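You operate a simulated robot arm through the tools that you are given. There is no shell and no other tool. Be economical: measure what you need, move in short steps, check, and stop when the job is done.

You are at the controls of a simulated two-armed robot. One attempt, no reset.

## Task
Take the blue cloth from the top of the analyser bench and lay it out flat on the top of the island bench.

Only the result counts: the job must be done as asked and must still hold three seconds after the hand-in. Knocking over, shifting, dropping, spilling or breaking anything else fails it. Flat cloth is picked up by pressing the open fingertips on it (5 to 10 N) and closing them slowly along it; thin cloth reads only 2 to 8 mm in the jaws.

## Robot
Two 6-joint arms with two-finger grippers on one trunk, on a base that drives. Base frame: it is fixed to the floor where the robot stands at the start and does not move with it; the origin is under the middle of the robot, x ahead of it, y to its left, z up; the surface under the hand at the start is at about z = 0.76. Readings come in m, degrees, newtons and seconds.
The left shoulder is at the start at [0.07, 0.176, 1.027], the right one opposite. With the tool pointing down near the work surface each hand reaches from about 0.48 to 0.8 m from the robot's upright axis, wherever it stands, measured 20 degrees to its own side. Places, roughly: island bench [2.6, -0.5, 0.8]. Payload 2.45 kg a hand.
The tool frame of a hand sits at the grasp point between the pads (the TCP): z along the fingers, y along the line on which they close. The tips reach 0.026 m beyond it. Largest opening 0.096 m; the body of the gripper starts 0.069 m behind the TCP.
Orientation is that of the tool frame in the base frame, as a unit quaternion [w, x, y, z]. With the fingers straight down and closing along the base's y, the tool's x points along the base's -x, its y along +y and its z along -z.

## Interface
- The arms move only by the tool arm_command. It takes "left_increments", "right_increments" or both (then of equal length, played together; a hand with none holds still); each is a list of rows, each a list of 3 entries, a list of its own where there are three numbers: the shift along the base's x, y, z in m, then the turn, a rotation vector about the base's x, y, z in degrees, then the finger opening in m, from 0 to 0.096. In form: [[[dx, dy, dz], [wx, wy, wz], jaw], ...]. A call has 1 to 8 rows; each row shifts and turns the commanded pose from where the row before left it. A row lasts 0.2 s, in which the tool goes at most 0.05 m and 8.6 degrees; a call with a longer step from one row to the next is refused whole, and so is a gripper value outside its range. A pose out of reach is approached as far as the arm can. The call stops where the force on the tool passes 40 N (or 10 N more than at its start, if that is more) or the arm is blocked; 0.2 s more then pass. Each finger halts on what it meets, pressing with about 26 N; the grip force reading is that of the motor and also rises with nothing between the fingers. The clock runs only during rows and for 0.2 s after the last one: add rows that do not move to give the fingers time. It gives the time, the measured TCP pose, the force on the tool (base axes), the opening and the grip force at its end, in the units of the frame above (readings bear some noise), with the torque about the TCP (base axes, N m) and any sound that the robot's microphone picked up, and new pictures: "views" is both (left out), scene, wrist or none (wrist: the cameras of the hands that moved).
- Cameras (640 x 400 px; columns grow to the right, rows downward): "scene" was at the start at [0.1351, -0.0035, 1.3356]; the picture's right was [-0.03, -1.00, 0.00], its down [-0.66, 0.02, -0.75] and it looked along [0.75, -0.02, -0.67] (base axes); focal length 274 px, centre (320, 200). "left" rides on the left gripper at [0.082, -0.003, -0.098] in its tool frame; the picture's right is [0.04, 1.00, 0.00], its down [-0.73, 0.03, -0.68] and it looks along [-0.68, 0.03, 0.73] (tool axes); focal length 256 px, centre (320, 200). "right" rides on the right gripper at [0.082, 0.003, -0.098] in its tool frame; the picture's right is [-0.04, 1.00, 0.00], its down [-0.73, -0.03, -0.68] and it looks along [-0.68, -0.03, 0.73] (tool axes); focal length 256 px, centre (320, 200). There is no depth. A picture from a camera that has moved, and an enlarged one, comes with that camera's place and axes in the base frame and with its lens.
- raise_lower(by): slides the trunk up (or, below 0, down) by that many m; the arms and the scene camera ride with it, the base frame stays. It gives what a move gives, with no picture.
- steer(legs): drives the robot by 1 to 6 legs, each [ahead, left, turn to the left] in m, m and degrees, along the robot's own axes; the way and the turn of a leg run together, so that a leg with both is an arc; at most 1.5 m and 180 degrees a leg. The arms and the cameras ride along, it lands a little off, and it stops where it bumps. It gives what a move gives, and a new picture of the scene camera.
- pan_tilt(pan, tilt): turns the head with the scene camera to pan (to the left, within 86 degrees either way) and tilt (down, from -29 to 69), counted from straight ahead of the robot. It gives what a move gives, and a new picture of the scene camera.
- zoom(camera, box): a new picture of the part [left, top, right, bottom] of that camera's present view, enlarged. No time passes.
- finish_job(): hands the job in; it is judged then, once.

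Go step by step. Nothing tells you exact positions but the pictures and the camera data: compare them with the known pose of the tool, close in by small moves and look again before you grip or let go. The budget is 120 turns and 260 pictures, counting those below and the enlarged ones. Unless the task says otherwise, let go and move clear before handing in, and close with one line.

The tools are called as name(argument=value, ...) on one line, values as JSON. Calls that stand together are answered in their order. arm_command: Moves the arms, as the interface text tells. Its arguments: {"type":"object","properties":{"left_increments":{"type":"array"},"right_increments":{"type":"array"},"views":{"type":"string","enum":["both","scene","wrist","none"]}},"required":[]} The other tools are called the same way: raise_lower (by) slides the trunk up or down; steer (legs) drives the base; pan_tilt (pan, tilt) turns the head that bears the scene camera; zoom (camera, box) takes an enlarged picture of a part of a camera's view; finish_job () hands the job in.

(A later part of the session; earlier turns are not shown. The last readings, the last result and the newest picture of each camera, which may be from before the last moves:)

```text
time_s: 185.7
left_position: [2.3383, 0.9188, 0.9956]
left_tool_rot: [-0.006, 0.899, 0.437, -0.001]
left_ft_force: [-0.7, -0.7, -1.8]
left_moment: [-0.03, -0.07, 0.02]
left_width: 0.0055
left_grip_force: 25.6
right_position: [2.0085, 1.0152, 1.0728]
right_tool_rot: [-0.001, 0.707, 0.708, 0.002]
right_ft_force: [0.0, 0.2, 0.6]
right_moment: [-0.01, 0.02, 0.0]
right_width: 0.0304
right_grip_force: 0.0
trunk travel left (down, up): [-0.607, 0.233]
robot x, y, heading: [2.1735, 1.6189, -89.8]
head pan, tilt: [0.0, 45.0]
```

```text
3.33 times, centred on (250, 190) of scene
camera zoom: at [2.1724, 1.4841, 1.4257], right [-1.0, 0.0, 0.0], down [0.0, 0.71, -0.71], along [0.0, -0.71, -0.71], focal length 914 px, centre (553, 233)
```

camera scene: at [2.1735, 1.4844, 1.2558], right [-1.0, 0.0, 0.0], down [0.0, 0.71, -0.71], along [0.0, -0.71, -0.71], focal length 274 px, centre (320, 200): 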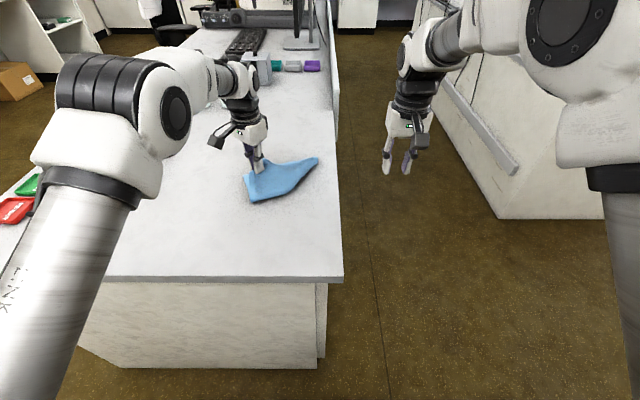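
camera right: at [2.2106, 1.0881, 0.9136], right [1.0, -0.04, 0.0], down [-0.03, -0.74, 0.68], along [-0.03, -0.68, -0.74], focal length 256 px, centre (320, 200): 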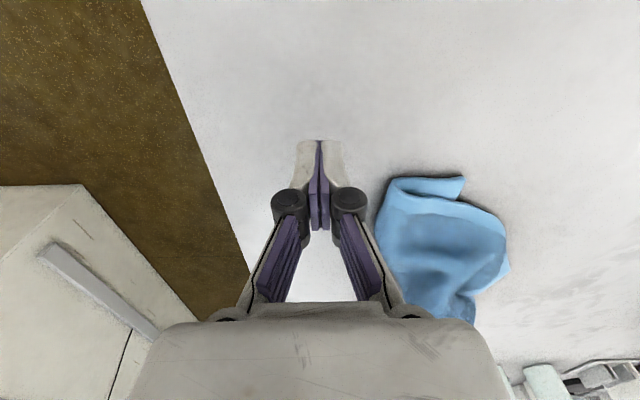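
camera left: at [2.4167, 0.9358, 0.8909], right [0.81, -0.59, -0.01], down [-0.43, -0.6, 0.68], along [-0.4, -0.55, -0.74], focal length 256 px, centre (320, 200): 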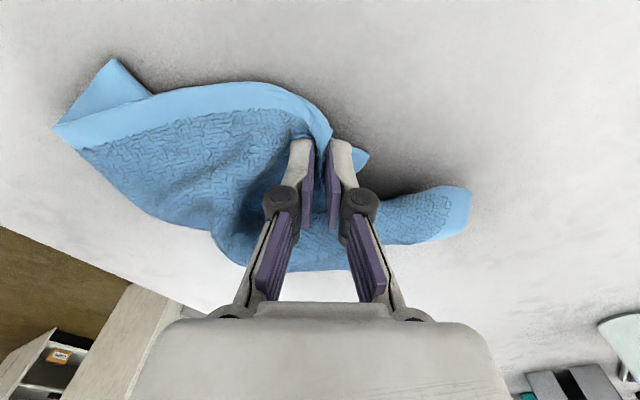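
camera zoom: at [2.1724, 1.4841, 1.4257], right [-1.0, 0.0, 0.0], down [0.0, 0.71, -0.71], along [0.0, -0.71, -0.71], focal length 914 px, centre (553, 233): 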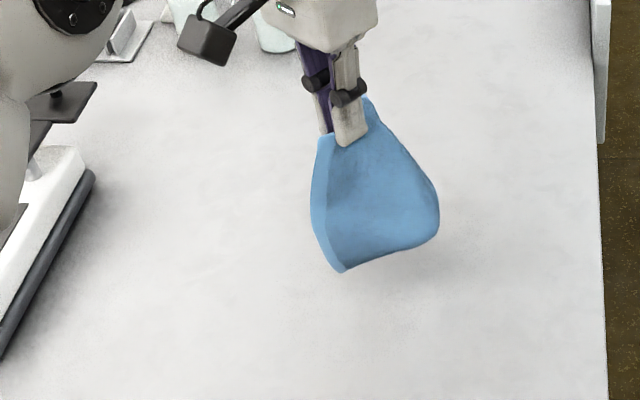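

Dragging it left actually made it trail out well. So I'll set it down again further back and do one long low drag away from me to stretch it out.

steer(legs=[[-0.14, 0.0, 0]])

raise_lower(by=-0.17)

steer(legs=[[0.24, 0, 0]])

zoom(camera="scene", box=[190, 110, 330, 230])

```text
time_s: 187.0
left_position: [2.3349, 1.0542, 0.9945]
left_tool_rot: [-0.005, 0.9, 0.436, -0.001]
left_ft_force: [0.6, 0.5, -0.3]
left_moment: [-0.07, 0.01, 0.04]
left_width: 0.0054
left_grip_force: 25.2
right_position: [2.0064, 1.1535, 1.0712]
right_tool_rot: [-0.002, 0.708, 0.706, 0.002]
right_ft_force: [0.4, -0.8, -0.3]
right_moment: [-0.02, 0.0, 0.01]
right_width: 0.03
right_grip_force: 0.0
trunk travel left (down, up): [-0.607, 0.233]
robot x, y, heading: [2.1703, 1.7519, -90.2]
head pan, tilt: [0.0, 45.0]
camera scene: at [2.172, 1.6213, 1.4256], right [-1.0, 0.0, 0.0], down [0.0, 0.71, -0.71], along [0.0, -0.71, -0.71], focal length 274 px, centre (320, 200)
```

scene: 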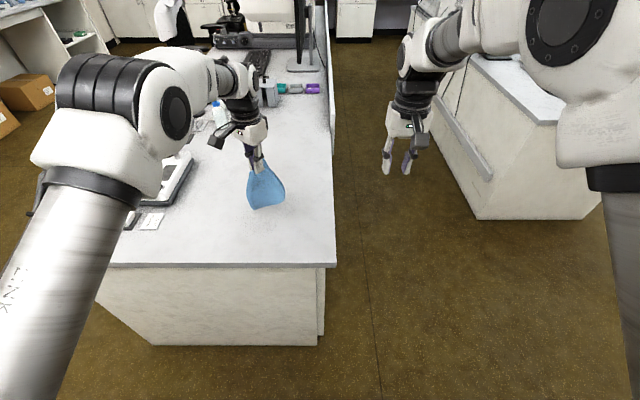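

```text
time_s: 188.9
left_position: [2.3361, 1.056, 0.8254]
left_tool_rot: [-0.005, 0.9, 0.436, 0.0]
left_ft_force: [0.0, -0.1, 0.5]
left_moment: [-0.03, -0.06, 0.01]
left_width: 0.0055
left_grip_force: 25.8
right_position: [2.0071, 1.1551, 0.9025]
right_tool_rot: [0.0, 0.708, 0.706, 0.001]
right_ft_force: [0.6, 0.2, -0.7]
right_moment: [0.0, 0.0, -0.01]
right_width: 0.0299
right_grip_force: 0.1
trunk travel left (down, up): [-0.437, 0.403]
robot x, y, heading: [2.1728, 1.7555, -90.1]
head pan, tilt: [0.0, 45.0]
```

```text
time_s: 190.7
left_position: [2.3355, 0.8164, 0.825]
left_tool_rot: [-0.005, 0.9, 0.436, -0.001]
left_ft_force: [-0.3, 0.4, -0.1]
left_moment: [0.01, -0.01, -0.01]
left_width: 0.0056
left_grip_force: 25.9
right_position: [2.0048, 0.9139, 0.9033]
right_tool_rot: [-0.001, 0.708, 0.706, 0.002]
right_ft_force: [-0.4, -0.4, -0.6]
right_moment: [0.02, 0.0, 0.01]
right_width: 0.03
right_grip_force: 0.1
trunk travel left (down, up): [-0.437, 0.403]
robot x, y, heading: [2.1709, 1.5132, -90.0]
head pan, tilt: [0.0, 45.0]
camera scene: at [2.1717, 1.382, 1.2557], right [-1.0, 0.0, 0.0], down [0.0, 0.71, -0.71], along [0.0, -0.71, -0.71], focal length 274 px, centre (320, 200)
```

scene: 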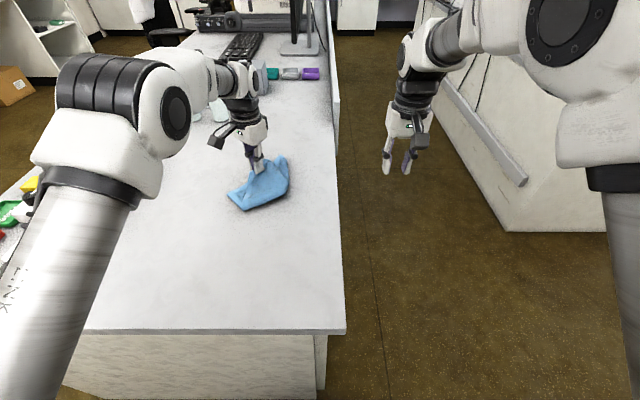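

```text
3.33 times, centred on (260, 170) of scene
camera zoom: at [2.1717, 1.382, 1.2557], right [-1.0, 0.0, 0.0], down [0.0, 0.71, -0.71], along [0.0, -0.71, -0.71], focal length 914 px, centre (520, 300)
```

zoom: 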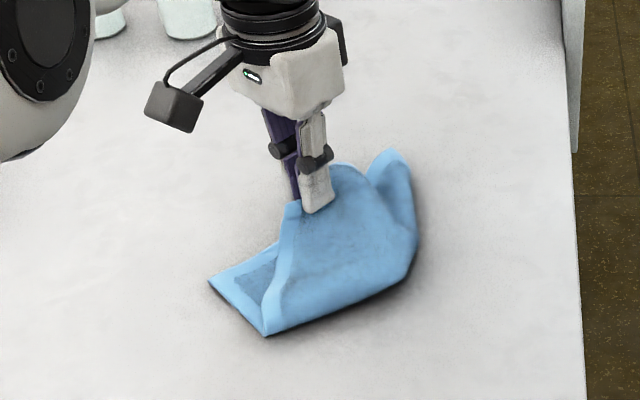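

The forward drag keeps it bunched, while the earlier lift-right, lower, drag-left sequence opened it. I'll repeat that.

raise_lower(by=0.09)

steer(legs=[[-0.08, -0.1, 0]])

raise_lower(by=-0.09)

steer(legs=[[0.0, 0.14, 0]])

zoom(camera="scene", box=[220, 120, 340, 220])

```text
time_s: 192.0
left_position: [2.336, 0.8146, 0.9158]
left_tool_rot: [-0.005, 0.9, 0.436, -0.001]
left_ft_force: [0.7, 0.8, 0.0]
left_moment: [-0.02, 0.0, 0.02]
left_width: 0.0053
left_grip_force: 26.3
right_position: [2.0057, 0.9148, 0.9927]
right_tool_rot: [-0.001, 0.708, 0.706, 0.003]
right_ft_force: [-0.8, -0.3, 0.1]
right_moment: [-0.01, -0.01, -0.03]
right_width: 0.03
right_grip_force: 0.1
trunk travel left (down, up): [-0.527, 0.313]
robot x, y, heading: [2.1718, 1.5168, -90.3]
head pan, tilt: [0.0, 45.0]
```

```text
time_s: 193.2
left_position: [2.2339, 0.8957, 0.9147]
left_tool_rot: [-0.005, 0.9, 0.436, -0.001]
left_ft_force: [-0.4, 0.7, -0.8]
left_moment: [-0.09, -0.01, 0.04]
left_width: 0.0056
left_grip_force: 26.7
right_position: [1.9045, 0.9947, 0.9919]
right_tool_rot: [0.0, 0.707, 0.707, 0.003]
right_ft_force: [0.1, -0.6, -0.4]
right_moment: [0.0, -0.02, 0.0]
right_width: 0.03
right_grip_force: 0.1
trunk travel left (down, up): [-0.527, 0.313]
robot x, y, heading: [2.0714, 1.5977, -89.9]
head pan, tilt: [0.0, 45.0]
camera scene: at [2.0703, 1.4632, 1.3457], right [-1.0, 0.0, 0.0], down [0.0, 0.71, -0.71], along [0.0, -0.71, -0.71], focal length 274 px, centre (320, 200)
```

scene: 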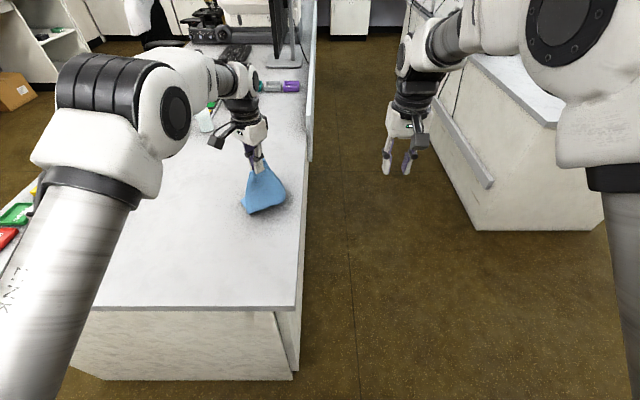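

```text
time_s: 194.5
left_position: [2.2344, 0.8971, 0.8256]
left_tool_rot: [-0.005, 0.9, 0.436, -0.001]
left_ft_force: [-0.4, 1.1, -0.2]
left_moment: [-0.01, -0.03, 0.01]
left_width: 0.0053
left_grip_force: 25.8
right_position: [1.9041, 0.995, 0.9033]
right_tool_rot: [-0.001, 0.707, 0.707, 0.002]
right_ft_force: [0.4, -0.1, 0.2]
right_moment: [-0.01, -0.01, 0.02]
right_width: 0.0302
right_grip_force: 0.0
trunk travel left (down, up): [-0.437, 0.403]
robot x, y, heading: [2.0709, 1.5944, -89.9]
head pan, tilt: [0.0, 45.0]
```

```text
time_s: 195.8
left_position: [2.3752, 0.8969, 0.8259]
left_tool_rot: [-0.007, 0.9, 0.435, -0.001]
left_ft_force: [1.7, 0.1, -0.7]
left_moment: [-0.07, 0.0, 0.01]
left_width: 0.0053
left_grip_force: 25.6
right_position: [2.0449, 0.995, 0.9033]
right_tool_rot: [-0.002, 0.708, 0.706, 0.001]
right_ft_force: [1.0, -0.2, 0.1]
right_moment: [0.01, 0.04, 0.01]
right_width: 0.0296
right_grip_force: 0.1
trunk travel left (down, up): [-0.437, 0.403]
robot x, y, heading: [2.2095, 1.5934, -90.4]
head pan, tilt: [0.0, 45.0]
camera scene: at [2.2127, 1.463, 1.2558], right [-1.0, 0.0, 0.0], down [0.0, 0.71, -0.71], along [0.0, -0.71, -0.71], focal length 274 px, centre (320, 200)
```

scene: 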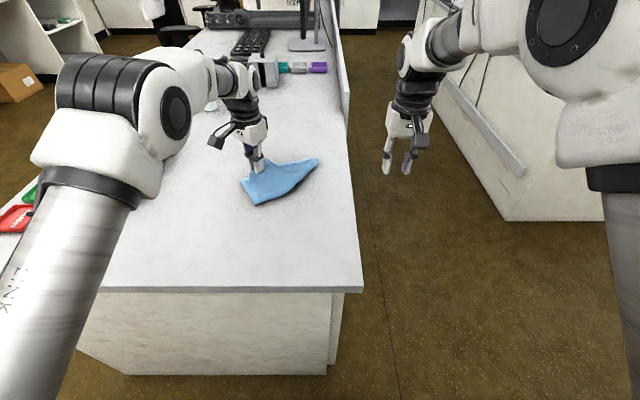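

```text
4.00 times, centred on (280, 170) of scene
camera zoom: at [2.2127, 1.463, 1.2558], right [-1.0, 0.0, 0.0], down [0.0, 0.71, -0.71], along [0.0, -0.71, -0.71], focal length 1096 px, centre (480, 320)
```

zoom: 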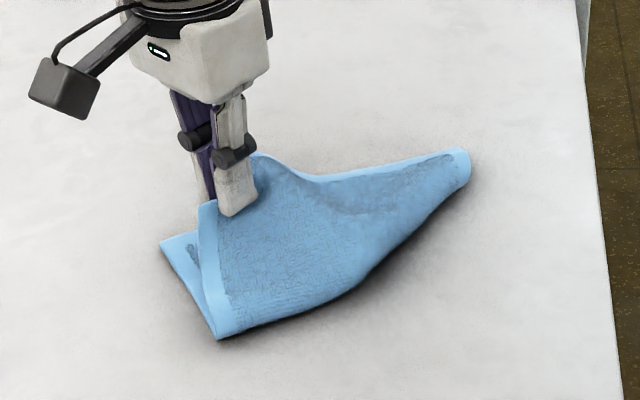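

Now the structure is clear: a triangle is folded over along the line from M≈(2.221, 0.817) to W≈(2.371, 0.996), with L on top 0.067 m from that line. I'll carry L over the line in a tight low arc so nothing gets dragged.

arm_command(left_increments=[[[-0.013, 0.011, 0.015], [0, 0, 0], 0.0], [[-0.013, 0.011, 0.012], [0, 0, 0], 0.0], [[-0.014, 0.012, 0.008], [0, 0, 0], 0.0], [[-0.014, 0.012, 0.0], [0, 0, 0], 0.0], [[-0.014, 0.012, -0.003], [0, 0, 0], 0.0], [[-0.008, 0.012, -0.01], [0, 0, 0], 0.0], [[0, 0, 0], [0, 0, 0], 0.0]], views="none")

steer(legs=[[-0.03, -0.04, 0]])

zoom(camera="scene", box=[200, 120, 320, 220])

```text
time_s: 197.4
left_position: [2.2988, 0.9657, 0.8471]
left_tool_rot: [-0.006, 0.9, 0.436, 0.0]
left_ft_force: [0.6, 0.0, -1.1]
left_moment: [0.0, -0.03, 0.04]
left_width: 0.0054
left_grip_force: 26.1
right_position: [2.0455, 0.9956, 0.9021]
right_tool_rot: [-0.001, 0.708, 0.706, 0.002]
right_ft_force: [-0.3, -0.1, -0.2]
right_moment: [-0.01, 0.02, 0.02]
right_width: 0.03
right_grip_force: 0.1
trunk travel left (down, up): [-0.437, 0.403]
robot x, y, heading: [2.211, 1.5952, -90.1]
head pan, tilt: [0.0, 45.0]
```

```text
time_s: 198.4
left_position: [2.2582, 0.997, 0.8488]
left_tool_rot: [-0.004, 0.9, 0.435, 0.0]
left_ft_force: [-1.0, 0.2, 0.6]
left_moment: [-0.03, -0.04, 0.02]
left_width: 0.0054
left_grip_force: 26.1
right_position: [2.0053, 1.0267, 0.9036]
right_tool_rot: [0.0, 0.708, 0.706, 0.003]
right_ft_force: [-0.3, 0.0, -0.1]
right_moment: [0.01, -0.04, 0.01]
right_width: 0.03
right_grip_force: 0.0
trunk travel left (down, up): [-0.437, 0.403]
robot x, y, heading: [2.1721, 1.6263, -90.0]
head pan, tilt: [0.0, 45.0]
camera scene: at [2.1699, 1.4942, 1.2559], right [-1.0, 0.0, 0.0], down [0.0, 0.71, -0.71], along [0.0, -0.71, -0.71], focal length 274 px, centre (320, 200)
```

scene: 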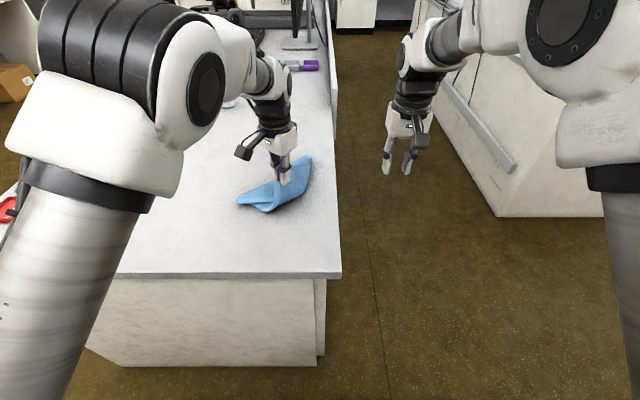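

```text
4.00 times, centred on (260, 170) of scene
camera zoom: at [2.1699, 1.4942, 1.2559], right [-1.0, 0.0, 0.0], down [0.0, 0.71, -0.71], along [0.0, -0.71, -0.71], focal length 1096 px, centre (560, 320)
```

zoom: 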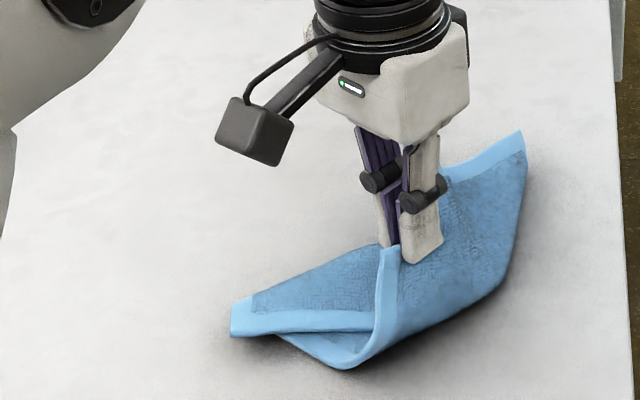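

It's opening up beautifully, with L now across the fold. I'll lower L and pull it toward me to straighten the L–M edge.

steer(legs=[[-0.09, 0.01, 0]])

raise_lower(by=-0.04)

zoom(camera="scene", box=[200, 110, 320, 210])

```text
time_s: 199.5
left_position: [2.268, 1.0854, 0.8483]
left_tool_rot: [-0.005, 0.9, 0.436, 0.0]
left_ft_force: [0.0, 0.2, -0.8]
left_moment: [-0.02, -0.04, 0.03]
left_width: 0.0055
left_grip_force: 26.2
right_position: [2.0153, 1.115, 0.904]
right_tool_rot: [-0.001, 0.708, 0.706, 0.002]
right_ft_force: [-0.4, 0.1, 0.2]
right_moment: [-0.01, -0.02, 0.02]
right_width: 0.03
right_grip_force: 0.0
trunk travel left (down, up): [-0.437, 0.403]
robot x, y, heading: [2.1774, 1.713, -90.1]
head pan, tilt: [0.0, 45.0]
camera scene: at [2.1817, 1.5835, 1.2559], right [-1.0, 0.0, 0.0], down [0.0, 0.71, -0.71], along [0.0, -0.71, -0.71], focal length 274 px, centre (320, 200)
```

scene: 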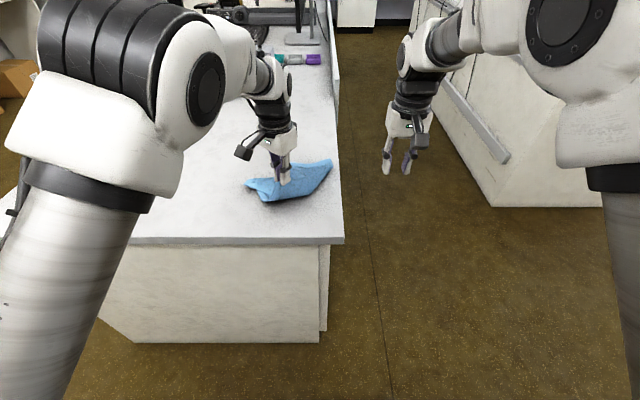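

```text
time_s: 200.3
left_position: [2.2689, 1.0867, 0.8081]
left_tool_rot: [-0.005, 0.9, 0.436, 0.0]
left_ft_force: [-0.3, -0.2, 1.3]
left_moment: [-0.08, -0.02, 0.02]
left_width: 0.0056
left_grip_force: 25.9
right_position: [2.0147, 1.1141, 0.8631]
right_tool_rot: [-0.001, 0.708, 0.706, 0.002]
right_ft_force: [-0.3, 0.1, 0.1]
right_moment: [-0.03, 0.01, -0.01]
right_width: 0.0299
right_grip_force: 0.1
trunk travel left (down, up): [-0.397, 0.443]
robot x, y, heading: [2.1795, 1.7142, -90.2]
head pan, tilt: [0.0, 45.0]
```

```text
4.00 times, centred on (260, 160) of scene
camera zoom: at [2.1816, 1.5826, 1.2158], right [-1.0, 0.0, 0.0], down [0.0, 0.71, -0.71], along [0.0, -0.71, -0.71], focal length 1096 px, centre (560, 360)
```

zoom: 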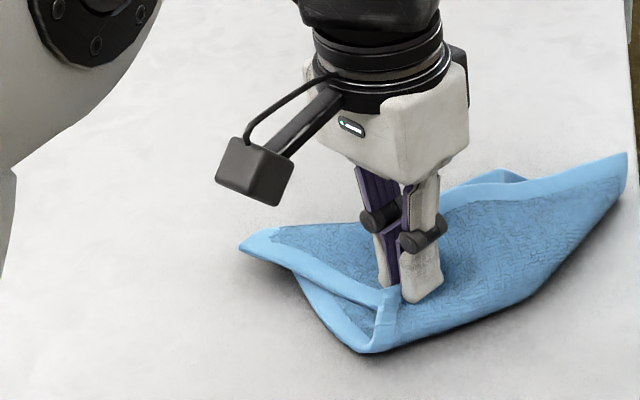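

L is now low, and tip M sits close to the island's right edge. If I drag L to the left, the L–M edge should trail out across in front of me, so my right hand can take M while my left keeps L.

steer(legs=[[0.03, 0.13, 0]])

zoom(camera="scene", box=[220, 100, 380, 220])

```text
time_s: 201.6
left_position: [2.3994, 1.0553, 0.8074]
left_tool_rot: [-0.006, 0.9, 0.435, -0.001]
left_ft_force: [0.1, 0.7, 1.0]
left_moment: [-0.01, -0.01, -0.01]
left_width: 0.0053
left_grip_force: 25.8
right_position: [2.1461, 1.0843, 0.8645]
right_tool_rot: [-0.002, 0.708, 0.706, 0.001]
right_ft_force: [-0.1, 0.0, -0.3]
right_moment: [0.01, 0.02, -0.01]
right_width: 0.03
right_grip_force: 0.1
trunk travel left (down, up): [-0.397, 0.443]
robot x, y, heading: [2.3115, 1.6792, -90.3]
head pan, tilt: [0.0, 45.0]
camera scene: at [2.3128, 1.5519, 1.2158], right [-1.0, 0.0, 0.0], down [0.0, 0.71, -0.71], along [0.0, -0.71, -0.71], focal length 274 px, centre (320, 200)
```

scene: 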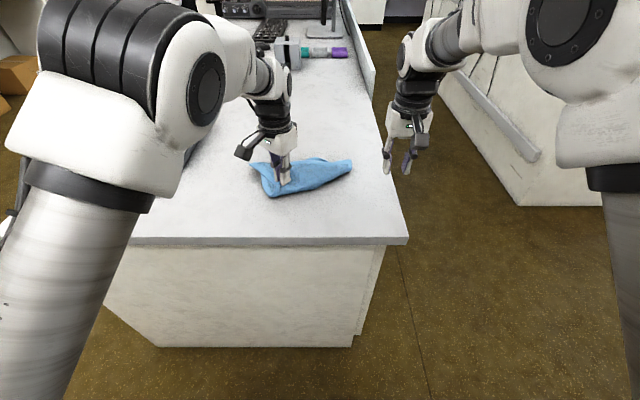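

```text
3.33 times, centred on (300, 160) of scene
camera zoom: at [2.3128, 1.5519, 1.2158], right [-1.0, 0.0, 0.0], down [0.0, 0.71, -0.71], along [0.0, -0.71, -0.71], focal length 914 px, centre (387, 333)
```

zoom: 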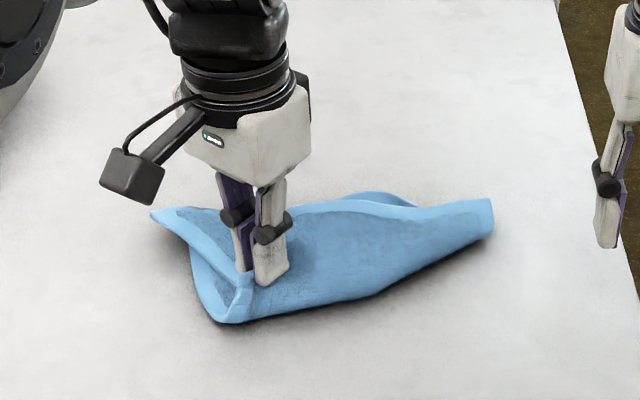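

M's tip is now clear at about (2.232, 0.962–1.003), and the left hand still holds L. I'll bring the right hand over it, yawed so it can reach inward.

arm_command(right_increments=[[[0.02, -0.0175, 0], [0, 0, 6], 0.03], [[0.02, -0.0175, 0], [0, 0, 6], 0.03], [[0.02, -0.0175, 0], [0, 0, 6], 0.03], [[0.02, -0.0175, -0.01], [0, 0, 6], 0.03], [[0.018, -0.0175, -0.01], [0, 0, 6], 0.03], [[0.018, -0.0165, -0.01], [0, 0, 6], 0.03], [[0, 0, 0], [0, 0, 0], 0.03]], views="wrist")

```text
time_s: 203.2
left_position: [2.3981, 1.0559, 0.8084]
left_tool_rot: [-0.005, 0.9, 0.435, -0.001]
left_ft_force: [-0.3, 0.2, -0.3]
left_moment: [-0.04, -0.01, 0.04]
left_width: 0.0053
left_grip_force: 26.2
right_position: [2.2608, 0.9803, 0.8324]
right_tool_rot: [-0.001, 0.455, 0.891, 0.002]
right_ft_force: [1.0, -0.4, 0.7]
right_moment: [-0.03, 0.01, 0.02]
right_width: 0.0298
right_grip_force: 0.1
trunk travel left (down, up): [-0.397, 0.443]
robot x, y, heading: [2.3119, 1.6839, -89.8]
head pan, tilt: [0.0, 45.0]
camera right: at [2.2163, 1.0488, 0.9329], right [0.83, 0.55, 0.0], down [0.41, -0.61, 0.68], along [0.38, -0.56, -0.74], focal length 256 px, centre (320, 200)
```

right: 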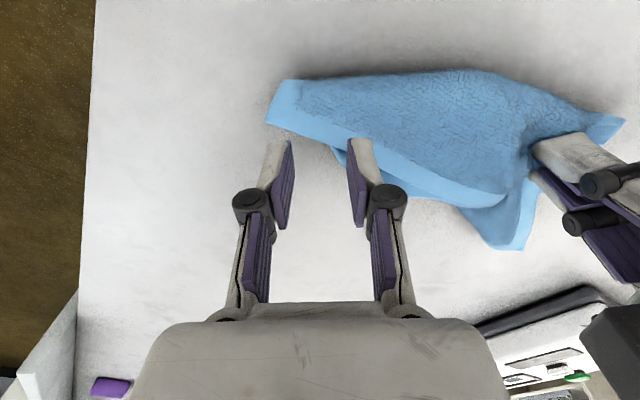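

The right hand reaches fine. I'll shift 1 cm onto the cloth and press down.

arm_command(right_increments=[[[-0.004, 0.012, -0.01], [0, 0, 0], 0.026], [[0, 0, -0.012], [0, 0, 0], 0.026], [[0, 0, -0.01], [0, 0, 0], 0.026], [[0, 0, -0.004], [0, 0, 0], 0.026], [[0, 0, -0.003], [0, 0, 0], 0.026], [[0, 0, 0], [0, 0, 0], 0.026]], views="wrist")

```text
time_s: 204.6
left_position: [2.3986, 1.0549, 0.8073]
left_tool_rot: [-0.006, 0.9, 0.436, -0.001]
left_ft_force: [-0.6, -0.7, 1.0]
left_moment: [0.0, 0.01, 0.04]
left_width: 0.0054
left_grip_force: 26.1
right_position: [2.2581, 0.9918, 0.7941]
right_tool_rot: [-0.001, 0.455, 0.89, 0.001]
right_ft_force: [-0.1, 0.6, 2.6]
right_moment: [0.02, 0.0, 0.02]
right_width: 0.0258
right_grip_force: 0.0
trunk travel left (down, up): [-0.397, 0.443]
robot x, y, heading: [2.3077, 1.6862, -90.2]
head pan, tilt: [0.0, 45.0]
camera right: at [2.2125, 1.0602, 0.8935], right [0.83, 0.55, 0.0], down [0.41, -0.61, 0.68], along [0.37, -0.56, -0.74], focal length 256 px, centre (320, 200)
```

right: 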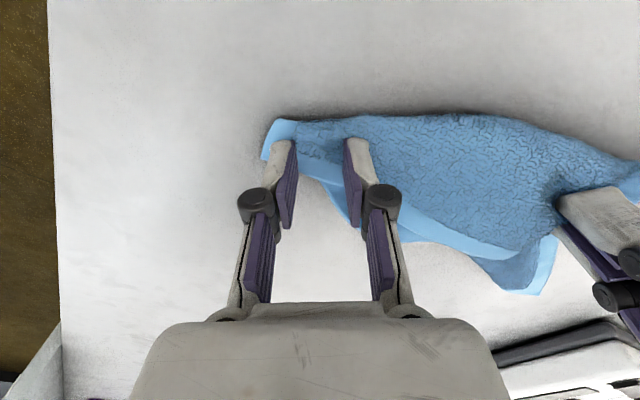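

Both fingers are on the cloth. I'll press to about 7 N and close.

arm_command(right_increments=[[[0, 0, -0.0025], [0, 0, 0], 0.026], [[0, 0, 0], [0, 0, 0], 0.022], [[0, 0, 0], [0, 0, 0], 0.018], [[0, 0, -0.0005], [0, 0, 0], 0.014], [[0, 0, 0], [0, 0, 0], 0.01], [[0, 0, 0], [0, 0, 0], 0.006], [[0, 0, 0], [0, 0, 0], 0.0], [[0, 0, 0], [0, 0, 0], 0.0]], views="none")

```text
time_s: 206.4
left_position: [2.3984, 1.0545, 0.8089]
left_tool_rot: [-0.005, 0.901, 0.435, -0.001]
left_ft_force: [-0.1, -0.7, 1.4]
left_moment: [-0.05, 0.0, 0.02]
left_width: 0.0055
left_grip_force: 26.0
right_position: [2.2572, 0.9937, 0.7916]
right_tool_rot: [-0.001, 0.456, 0.89, 0.002]
right_ft_force: [1.4, -0.5, 7.9]
right_moment: [-0.01, -0.05, 0.0]
right_width: 0.0041
right_grip_force: 26.0
trunk travel left (down, up): [-0.397, 0.443]
robot x, y, heading: [2.3141, 1.6864, -90.0]
head pan, tilt: [0.0, 45.0]
```

Both L and M are held (5.5 mm and 4.1 mm). I'll lift the whole cloth with the trunk and look.

raise_lower(by=0.3)

arm_command(left_increments=[[[0.005, -0.015, 0], [0, 0, 0], 0.0], [[0.005, -0.015, 0], [0, 0, 0], 0.0], [[0.0, 0, 0], [0, 0, 0], 0.0]], right_increments=[[[-0.008, 0.015, 0.006], [0, 0, 0], 0.0], [[-0.008, 0.015, 0.006], [0, 0, 0], 0.0], [[0.0, 0, 0.005], [0, 0, 0], 0.0]], views="scene")

zoom(camera="scene", box=[220, 130, 400, 270])

```text
time_s: 209.4
left_position: [2.3982, 1.0554, 1.1074]
left_tool_rot: [-0.006, 0.9, 0.435, -0.001]
left_ft_force: [-1.1, 0.0, -1.0]
left_moment: [0.01, -0.05, 0.01]
left_width: 0.0052
left_grip_force: 26.1
right_position: [2.2574, 0.9913, 1.0909]
right_tool_rot: [-0.002, 0.456, 0.89, 0.002]
right_ft_force: [0.9, 0.4, 0.6]
right_moment: [0.02, -0.05, -0.02]
right_width: 0.0039
right_grip_force: 25.9
trunk travel left (down, up): [-0.697, 0.143]
robot x, y, heading: [2.3081, 1.6899, -90.0]
head pan, tilt: [0.0, 45.0]
```

```text
time_s: 210.2
left_position: [2.4084, 1.0249, 1.1082]
left_tool_rot: [-0.005, 0.9, 0.435, -0.002]
left_ft_force: [-14.5, 2.0, -0.1]
left_moment: [0.06, 0.31, -0.2]
left_width: 0.0057
left_grip_force: 25.9
right_position: [2.2409, 1.0235, 1.1081]
right_tool_rot: [-0.001, 0.455, 0.891, 0.002]
right_ft_force: [14.4, -2.0, 1.4]
right_moment: [-0.03, -0.41, -0.13]
right_width: 0.0042
right_grip_force: 26.5
trunk travel left (down, up): [-0.697, 0.143]
robot x, y, heading: [2.3122, 1.6877, -90.0]
head pan, tilt: [0.0, 45.0]
camera scene: at [2.3112, 1.5519, 1.5158], right [-1.0, 0.0, 0.0], down [0.0, 0.71, -0.71], along [0.0, -0.71, -0.71], focal length 274 px, centre (320, 200)
```

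scene: 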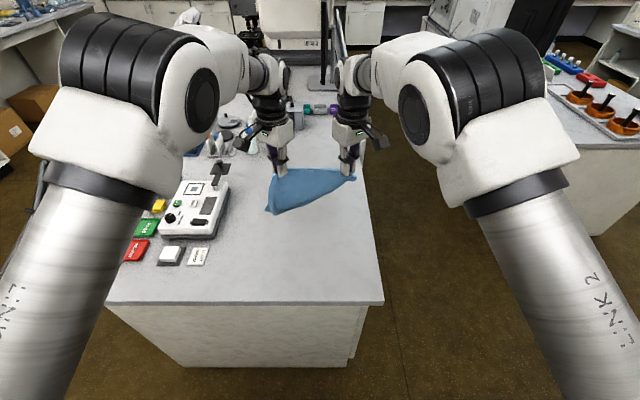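

```text
2.86 times, centred on (310, 200) of scene
camera zoom: at [2.3112, 1.5519, 1.5158], right [-1.0, 0.0, 0.0], down [0.0, 0.71, -0.71], along [0.0, -0.71, -0.71], focal length 783 px, centre (349, 200)
```

zoom: 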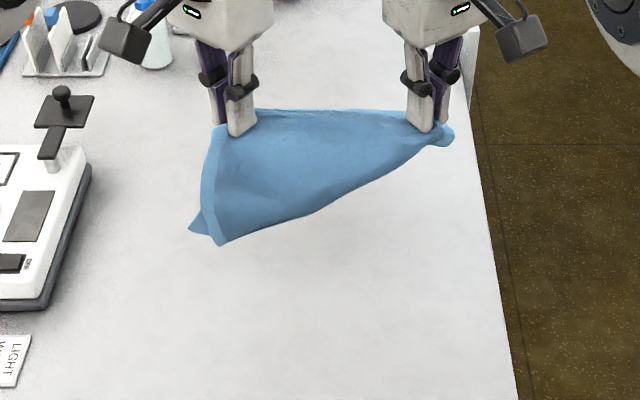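

The edge is taut at only 0.17 m, so my right fingers caught two layers at M and the rest stays folded. I'll release M, let the cloth hang open from L, and then catch its right-hand hem in the air with wide-open jaws.

arm_command(right_increments=[[[0.01, 0, 0], [0, 0, 0], 0.0], [[0.005, 0, 0], [0, 0, 0], 0.02], [[0, 0, 0], [0, 0, 0], 0.06], [[-0.01, 0, 0.01], [0, 0, 8], 0.09], [[-0.03, 0, 0], [0, 0, 8], 0.09], [[-0.03, 0, 0], [0, 0, 8], 0.09], [[-0.03, 0, 0], [0, 0, 8], 0.09], [[0, 0, 0], [0, 0, 0], 0.09]], views="none")

zoom(camera="scene", box=[220, 120, 420, 280])

zoom(camera="right", box=[0, 0, 640, 400])

```text
time_s: 212.0
left_position: [2.4087, 1.0249, 1.1071]
left_tool_rot: [-0.005, 0.9, 0.435, 0.0]
left_ft_force: [0.9, 0.0, -0.4]
left_moment: [-0.01, 0.0, -0.01]
left_width: 0.0053
left_grip_force: 26.0
right_position: [2.1566, 1.0231, 1.1183]
right_tool_rot: [-0.003, 0.191, 0.982, 0.001]
right_ft_force: [0.2, -0.6, -0.3]
right_moment: [0.04, 0.01, 0.02]
right_width: 0.0899
right_grip_force: 0.0
trunk travel left (down, up): [-0.697, 0.143]
robot x, y, heading: [2.3137, 1.6804, -90.0]
head pan, tilt: [0.0, 45.0]
```

```text
2.50 times, centred on (320, 200) of scene
camera zoom: at [2.3122, 1.5519, 1.5158], right [-1.0, 0.0, 0.0], down [0.0, 0.71, -0.71], along [0.0, -0.71, -0.71], focal length 685 px, centre (320, 200)
```

zoom: 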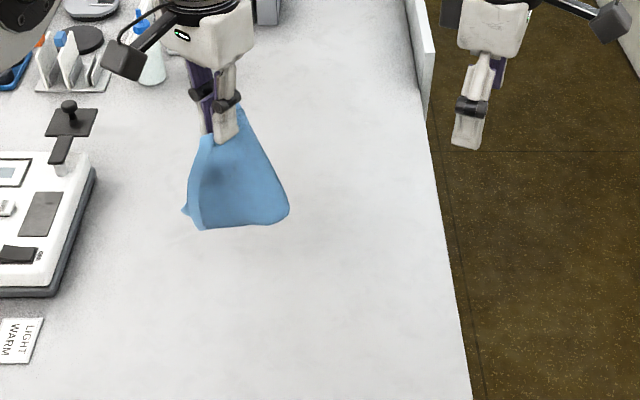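

```text
1.00 times, centred on (320, 200) of right (not enlarged: the box is as wide or as high as the picture)
camera zoom: at [2.0828, 1.0556, 1.2174], right [0.41, 0.91, 0.0], down [0.67, -0.31, 0.68], along [0.62, -0.28, -0.74], focal length 256 px, centre (320, 200)
```

zoom: 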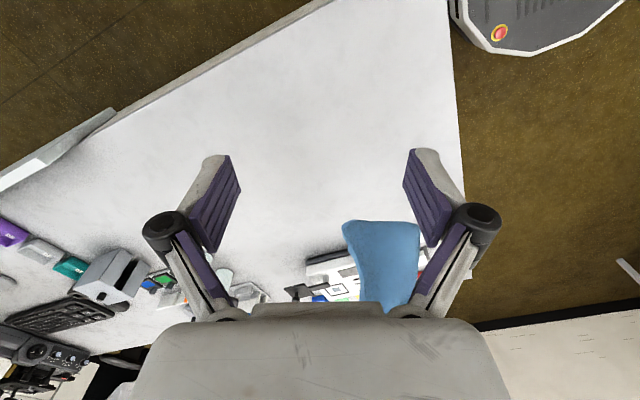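

Lobe rather than corner on that side, so an air catch won't help. The sequence that worked was: set down, drag left to trail it, then arc L over the fold. I'll repeat that with more room from the right edge, and stop right after the arc.

arm_command(right_increments=[[[-0.02, 0, 0.03], [0, 0, -8], 0.03], [[-0.02, 0, 0.03], [0, 0, -8], 0.03], [[0, 0, 0.03], [0, 0, -8], 0.03], [[0, 0, 0.03], [0, 0, 0], 0.03]], views="none")

steer(legs=[[0.085, -0.08, 0]])

raise_lower(by=-0.28)

steer(legs=[[0, 0.15, 0]])

zoom(camera="scene", box=[220, 100, 360, 220])

```text
time_s: 213.0
left_position: [2.4094, 1.0259, 1.1079]
left_tool_rot: [-0.006, 0.9, 0.436, -0.001]
left_ft_force: [-0.5, 0.6, 0.6]
left_moment: [0.0, -0.06, 0.04]
left_width: 0.005
left_grip_force: 25.7
right_position: [2.1156, 1.0221, 1.2387]
right_tool_rot: [-0.001, 0.392, 0.92, 0.001]
right_ft_force: [-0.1, -0.3, 1.1]
right_moment: [-0.02, 0.0, 0.0]
right_width: 0.0299
right_grip_force: 0.1
trunk travel left (down, up): [-0.697, 0.143]
robot x, y, heading: [2.3121, 1.6894, -90.0]
head pan, tilt: [0.0, 45.0]
```

```text
time_s: 214.2
left_position: [2.329, 0.9424, 1.1089]
left_tool_rot: [-0.005, 0.901, 0.434, -0.002]
left_ft_force: [-0.1, 0.1, 0.0]
left_moment: [-0.01, -0.03, 0.02]
left_width: 0.0054
left_grip_force: 26.4
right_position: [2.0366, 0.9382, 1.2381]
right_tool_rot: [-0.002, 0.393, 0.92, 0.001]
right_ft_force: [0.4, -0.7, -0.8]
right_moment: [0.02, 0.0, 0.02]
right_width: 0.03
right_grip_force: 0.1
trunk travel left (down, up): [-0.697, 0.143]
robot x, y, heading: [2.2316, 1.6037, -90.3]
head pan, tilt: [0.0, 45.0]
camera scene: at [2.2325, 1.4686, 1.5159], right [-1.0, 0.0, 0.0], down [0.0, 0.71, -0.71], along [0.0, -0.71, -0.71], focal length 274 px, centre (320, 200)
```

scene: 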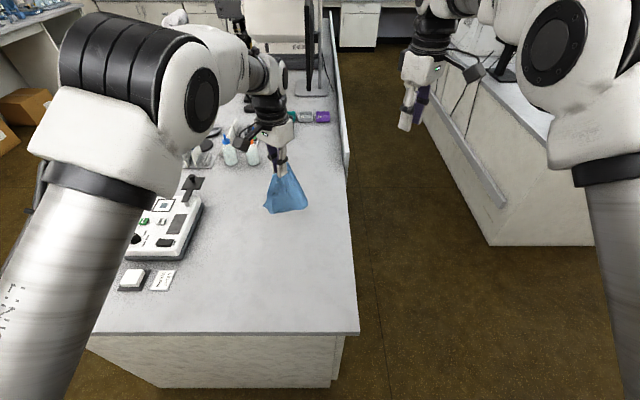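

```text
time_s: 217.0
left_position: [2.3279, 0.941, 0.8278]
left_tool_rot: [-0.006, 0.9, 0.435, -0.002]
left_ft_force: [1.0, 0.3, 0.4]
left_moment: [-0.01, 0.01, 0.01]
left_width: 0.0054
left_grip_force: 26.2
right_position: [2.0364, 0.9377, 0.9587]
right_tool_rot: [-0.001, 0.393, 0.92, 0.001]
right_ft_force: [-0.8, -0.2, 0.6]
right_moment: [0.03, 0.0, 0.01]
right_width: 0.03
right_grip_force: 0.0
trunk travel left (down, up): [-0.417, 0.423]
robot x, y, heading: [2.2297, 1.6014, -90.2]
head pan, tilt: [0.0, 45.0]
```

```text
time_s: 218.4
left_position: [2.483, 0.9425, 0.8268]
left_tool_rot: [-0.006, 0.899, 0.438, -0.002]
left_ft_force: [1.5, 0.0, -0.3]
left_moment: [-0.04, 0.01, -0.05]
left_width: 0.0052
left_grip_force: 25.6
right_position: [2.1919, 0.9355, 0.9577]
right_tool_rot: [-0.002, 0.39, 0.921, 0.001]
right_ft_force: [0.6, -0.6, -0.2]
right_moment: [-0.02, 0.05, -0.01]
right_width: 0.03
right_grip_force: 0.0
trunk travel left (down, up): [-0.417, 0.423]
robot x, y, heading: [2.3827, 1.6029, -89.7]
head pan, tilt: [0.0, 45.0]
camera scene: at [2.385, 1.4676, 1.2358], right [-1.0, 0.0, 0.0], down [0.0, 0.71, -0.71], along [0.0, -0.71, -0.71], focal length 274 px, centre (320, 200)
```

scene: 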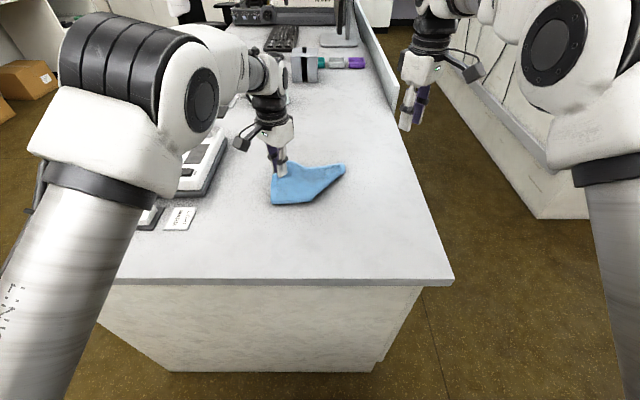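

```text
3.33 times, centred on (290, 160) of scene
camera zoom: at [2.385, 1.4676, 1.2358], right [-1.0, 0.0, 0.0], down [0.0, 0.71, -0.71], along [0.0, -0.71, -0.71], focal length 914 px, centre (420, 333)
```

zoom: 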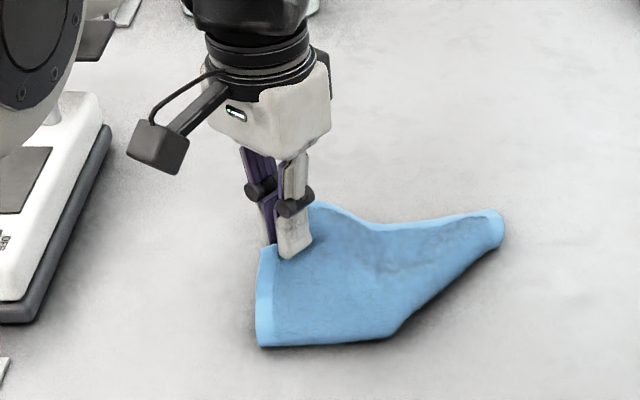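

Same good configuration again, with L above the fold line running near y≈1.01. I'll arc L over it toward me and to the right, using the arm first and then the base at the top of the arc.

arm_command(left_increments=[[[-0.006, 0.012, 0.018], [0, 0, 0], 0.0], [[-0.006, 0.014, 0.014], [0, 0, 0], 0.0], [[-0.006, 0.016, 0.01], [0, 0, 0], 0.0], [[0, 0.018, 0.003], [0, 0, 0], 0.0], [[0, 0, 0], [0, 0, 0], 0.0]], views="none")

steer(legs=[[-0.05, -0.08, 0]])

raise_lower(by=-0.03)

zoom(camera="scene", box=[210, 110, 350, 230])

```text
time_s: 219.6
left_position: [2.4746, 0.999, 0.8672]
left_tool_rot: [-0.018, 0.895, 0.446, -0.009]
left_ft_force: [0.5, -1.0, -0.4]
left_moment: [-0.03, -0.05, -0.03]
left_width: 0.0052
left_grip_force: 26.2
right_position: [2.1908, 0.9361, 0.959]
right_tool_rot: [-0.002, 0.39, 0.921, 0.001]
right_ft_force: [0.1, 0.1, 0.5]
right_moment: [-0.02, 0.0, 0.0]
right_width: 0.0298
right_grip_force: 0.1
trunk travel left (down, up): [-0.417, 0.423]
robot x, y, heading: [2.3802, 1.6011, -89.9]
head pan, tilt: [0.0, 45.0]
```

```text
time_s: 220.7
left_position: [2.393, 1.048, 0.8747]
left_tool_rot: [-0.012, 0.894, 0.447, -0.012]
left_ft_force: [0.1, 0.5, -0.1]
left_moment: [-0.02, -0.05, -0.02]
left_width: 0.0051
left_grip_force: 25.8
right_position: [2.11, 0.9868, 0.9581]
right_tool_rot: [-0.001, 0.391, 0.92, 0.002]
right_ft_force: [0.4, -0.3, 1.0]
right_moment: [-0.03, -0.05, 0.02]
right_width: 0.0301
right_grip_force: 0.1
trunk travel left (down, up): [-0.417, 0.423]
robot x, y, heading: [2.3018, 1.6497, -89.9]
head pan, tilt: [0.0, 45.0]
camera scene: at [2.3029, 1.5178, 1.2359], right [-1.0, 0.0, 0.0], down [0.0, 0.71, -0.71], along [0.0, -0.71, -0.71], focal length 274 px, centre (320, 200)
```

scene: 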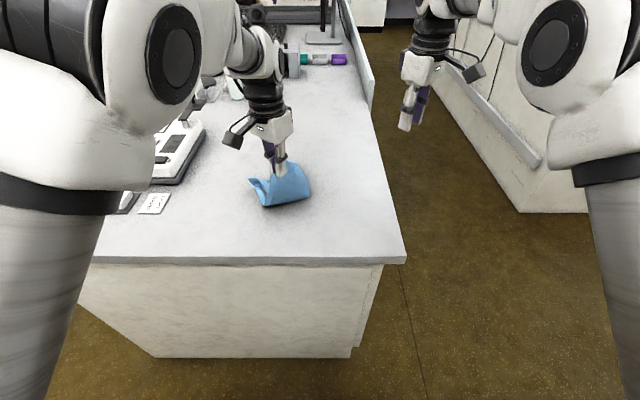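

```text
time_s: 221.5
left_position: [2.3955, 1.0478, 0.8467]
left_tool_rot: [-0.014, 0.894, 0.448, -0.015]
left_ft_force: [0.5, -0.3, 0.4]
left_moment: [-0.05, -0.04, -0.01]
left_width: 0.0052
left_grip_force: 25.9
right_position: [2.1102, 0.9854, 0.9281]
right_tool_rot: [-0.001, 0.391, 0.921, 0.002]
right_ft_force: [0.0, 0.3, 0.4]
right_moment: [0.03, 0.0, 0.02]
right_width: 0.0298
right_grip_force: 0.1
trunk travel left (down, up): [-0.387, 0.453]
robot x, y, heading: [2.2992, 1.6517, -89.8]
head pan, tilt: [0.0, 45.0]
```

```text
3.33 times, centred on (280, 170) of scene
camera zoom: at [2.3042, 1.5175, 1.2058], right [-1.0, 0.0, 0.0], down [0.0, 0.71, -0.71], along [0.0, -0.71, -0.71], focal length 914 px, centre (453, 300)
```

zoom: 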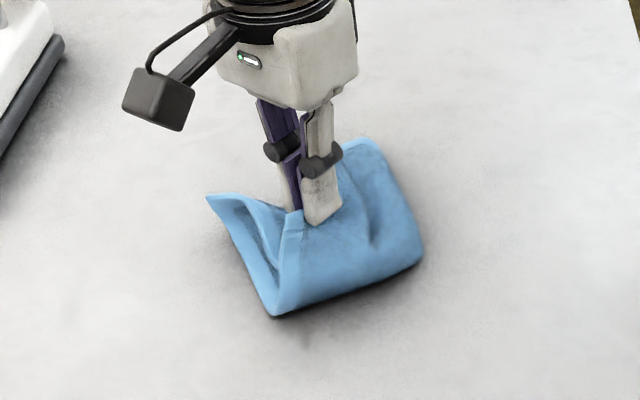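

That time it slid again. I'll release L here and look straight down. With both hands free, and the tools yawed so they can come close together, I can pull two exposed corners apart against each other.

arm_command(left_increments=[[[0, 0, -0.02], [0, 0, 0], 0.0], [[0, 0, -0.015], [0, 0, 0], 0.0], [[0, 0, 0], [0, 0, 0], 0.02], [[0, 0, 0], [0, 0, 0], 0.04], [[0, 0, 0.03], [0, 0, 0], 0.04], [[0, 0, 0.04], [0, 0, 0], 0.04], [[0.01, 0.02, 0.04], [0, 0, 0], 0.04], [[0.02, 0.02, 0.04], [0, 0, 0], 0.04]], views="none")

raise_lower(by=0.1)

zoom(camera="scene", box=[230, 160, 350, 260])

zoom(camera="left", box=[130, 0, 450, 200])

```text
time_s: 223.3
left_position: [2.4248, 1.0877, 0.9622]
left_tool_rot: [-0.012, 0.895, 0.446, -0.012]
left_ft_force: [0.0, 0.2, -0.1]
left_moment: [-0.03, 0.0, 0.0]
left_width: 0.0401
left_grip_force: 0.1
right_position: [2.1116, 0.9872, 0.9274]
right_tool_rot: [-0.001, 0.391, 0.92, 0.001]
right_ft_force: [0.4, 0.3, -0.4]
right_moment: [-0.04, 0.02, -0.01]
right_width: 0.03
right_grip_force: 0.0
trunk travel left (down, up): [-0.387, 0.453]
robot x, y, heading: [2.3045, 1.6509, -89.9]
head pan, tilt: [0.0, 45.0]
```

```text
time_s: 224.6
left_position: [2.4252, 1.0862, 1.0596]
left_tool_rot: [-0.013, 0.895, 0.446, -0.012]
left_ft_force: [-0.4, 0.1, -0.4]
left_moment: [-0.01, 0.0, 0.01]
left_width: 0.0401
left_grip_force: 0.0
right_position: [2.1113, 0.9861, 1.0274]
right_tool_rot: [-0.002, 0.391, 0.92, 0.001]
right_ft_force: [-0.1, -0.2, -0.4]
right_moment: [-0.02, 0.0, 0.01]
right_width: 0.0301
right_grip_force: 0.0
trunk travel left (down, up): [-0.487, 0.353]
robot x, y, heading: [2.3034, 1.6495, -89.8]
head pan, tilt: [0.0, 45.0]
```

```text
4.00 times, centred on (290, 210) of scene
camera zoom: at [2.3039, 1.5169, 1.3057], right [-1.0, 0.0, 0.0], down [0.0, 0.71, -0.71], along [0.0, -0.71, -0.71], focal length 1096 px, centre (440, 160)
```

zoom: 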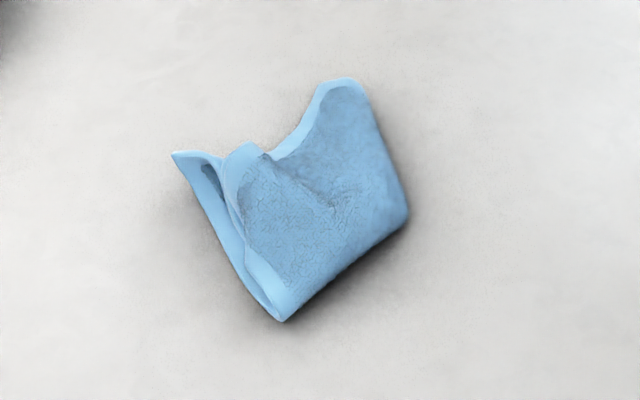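

```text
2.00 times, centred on (290, 100) of left
camera zoom: at [2.4747, 1.1518, 1.1573], right [0.82, -0.57, -0.03], down [-0.39, -0.61, 0.68], along [-0.41, -0.55, -0.73], focal length 512 px, centre (380, 400)
```

zoom: 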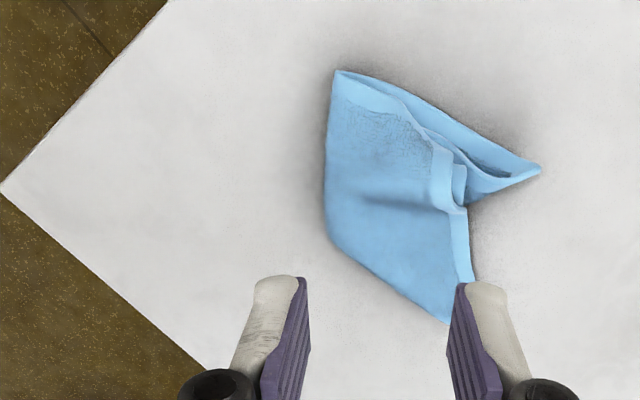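

I can see the structure: edge Z–W–L is folded at W, with Z≈(2.48, 0.98) exposed on the left underneath and L on top. I'll pin the right-hand fold with closed right fingertips near (2.337, 1.025), pinch the exposed strip at Z with the left hand, and pull it out. First I'll get into position.

steer(legs=[[-0.07, 0.085, 0]])

arm_command(left_increments=[[[-0.01, -0.028, -0.02], [0, 0, -6], 0.03], [[-0.01, -0.028, -0.03], [0, 0, -6], 0.03], [[-0.01, -0.028, -0.03], [0, 0, -6], 0.03], [[-0.01, -0.028, -0.03], [0, 0, -5], 0.03], [[-0.006, -0.022, -0.03], [0, 0, 0], 0.03], [[0, 0, -0.03], [0, 0, 0], 0.03], [[0, 0, -0.02], [0, 0, 0], 0.03]], right_increments=[[[0.022, -0.005, -0.02], [0, 0, 0], 0.0], [[0.022, -0.005, -0.03], [0, 0, 0], 0.0], [[0.022, -0.005, -0.03], [0, 0, 0], 0.0], [[0.022, -0.005, -0.03], [0, 0, 0], 0.0], [[0.022, -0.005, -0.03], [0, 0, 0], 0.0], [[0.022, -0.005, -0.02], [0, 0, 0], 0.0], [[0.01, 0, -0.01], [0, 0, 0], 0.0]], views="wrist")

```text
time_s: 225.8
left_position: [2.5112, 1.1567, 1.0616]
left_tool_rot: [-0.013, 0.894, 0.447, -0.013]
left_ft_force: [-0.3, 0.6, -0.4]
left_moment: [-0.02, 0.01, -0.06]
left_width: 0.0399
left_grip_force: 0.0
right_position: [2.1963, 1.0552, 1.0285]
right_tool_rot: [-0.002, 0.39, 0.921, 0.002]
right_ft_force: [1.0, 0.1, 0.6]
right_moment: [0.01, 0.01, 0.01]
right_width: 0.0298
right_grip_force: 0.1
trunk travel left (down, up): [-0.487, 0.353]
robot x, y, heading: [2.3866, 1.7214, -90.1]
head pan, tilt: [0.0, 45.0]
camera scene: at [2.3898, 1.5872, 1.3058], right [-1.0, 0.0, 0.0], down [0.0, 0.71, -0.71], along [0.0, -0.71, -0.71], focal length 274 px, centre (320, 200)
```

scene: 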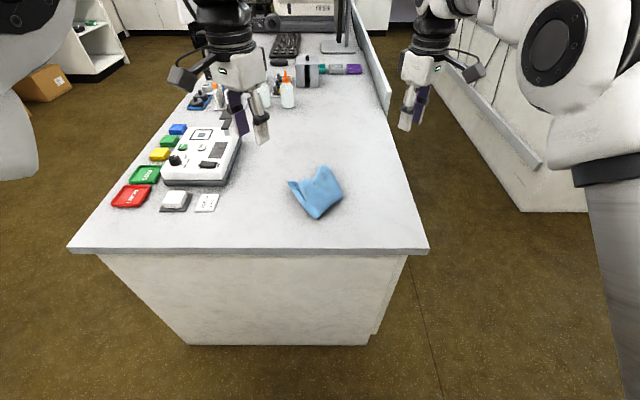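

```text
time_s: 227.4
left_position: [2.4658, 1.0223, 0.8705]
left_tool_rot: [-0.015, 0.966, 0.259, -0.009]
left_ft_force: [-0.2, -1.0, 0.3]
left_moment: [0.02, 0.0, -0.01]
left_width: 0.0299
left_grip_force: 0.1
right_position: [2.3389, 1.0258, 0.8576]
right_tool_rot: [-0.002, 0.39, 0.921, 0.001]
right_ft_force: [0.2, 0.1, -0.1]
right_moment: [-0.02, 0.01, 0.0]
right_width: 0.0
right_grip_force: 26.1
trunk travel left (down, up): [-0.487, 0.353]
robot x, y, heading: [2.3866, 1.7207, -90.2]
head pan, tilt: [0.0, 45.0]
camera right: at [2.2847, 1.0864, 0.9567], right [0.75, 0.67, 0.0], down [0.49, -0.55, 0.68], along [0.45, -0.5, -0.74], focal length 256 px, centre (320, 200)
camera left: at [2.5366, 1.0632, 0.967], right [0.53, -0.84, -0.03], down [-0.6, -0.41, 0.68], along [-0.59, -0.35, -0.73], focal length 256 px, centre (320, 200)
```

right: 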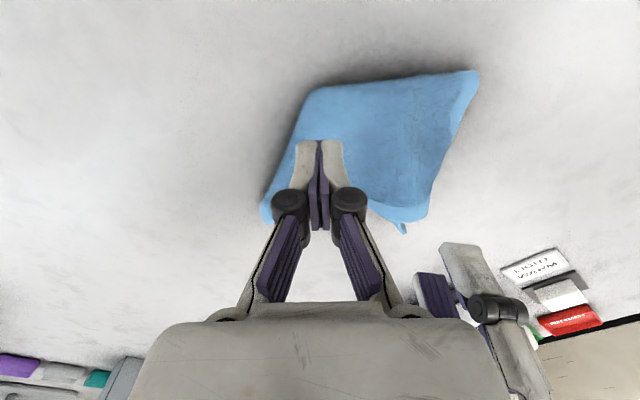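
left: 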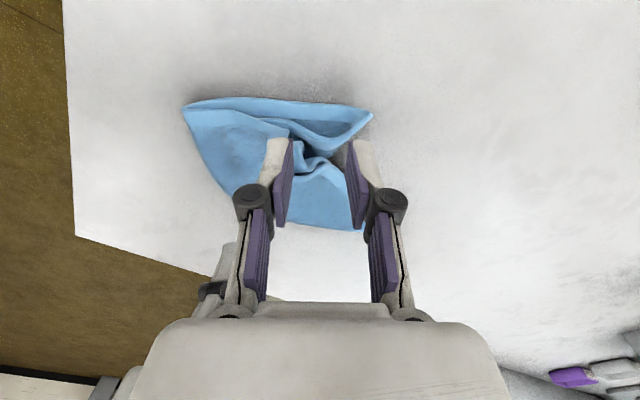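

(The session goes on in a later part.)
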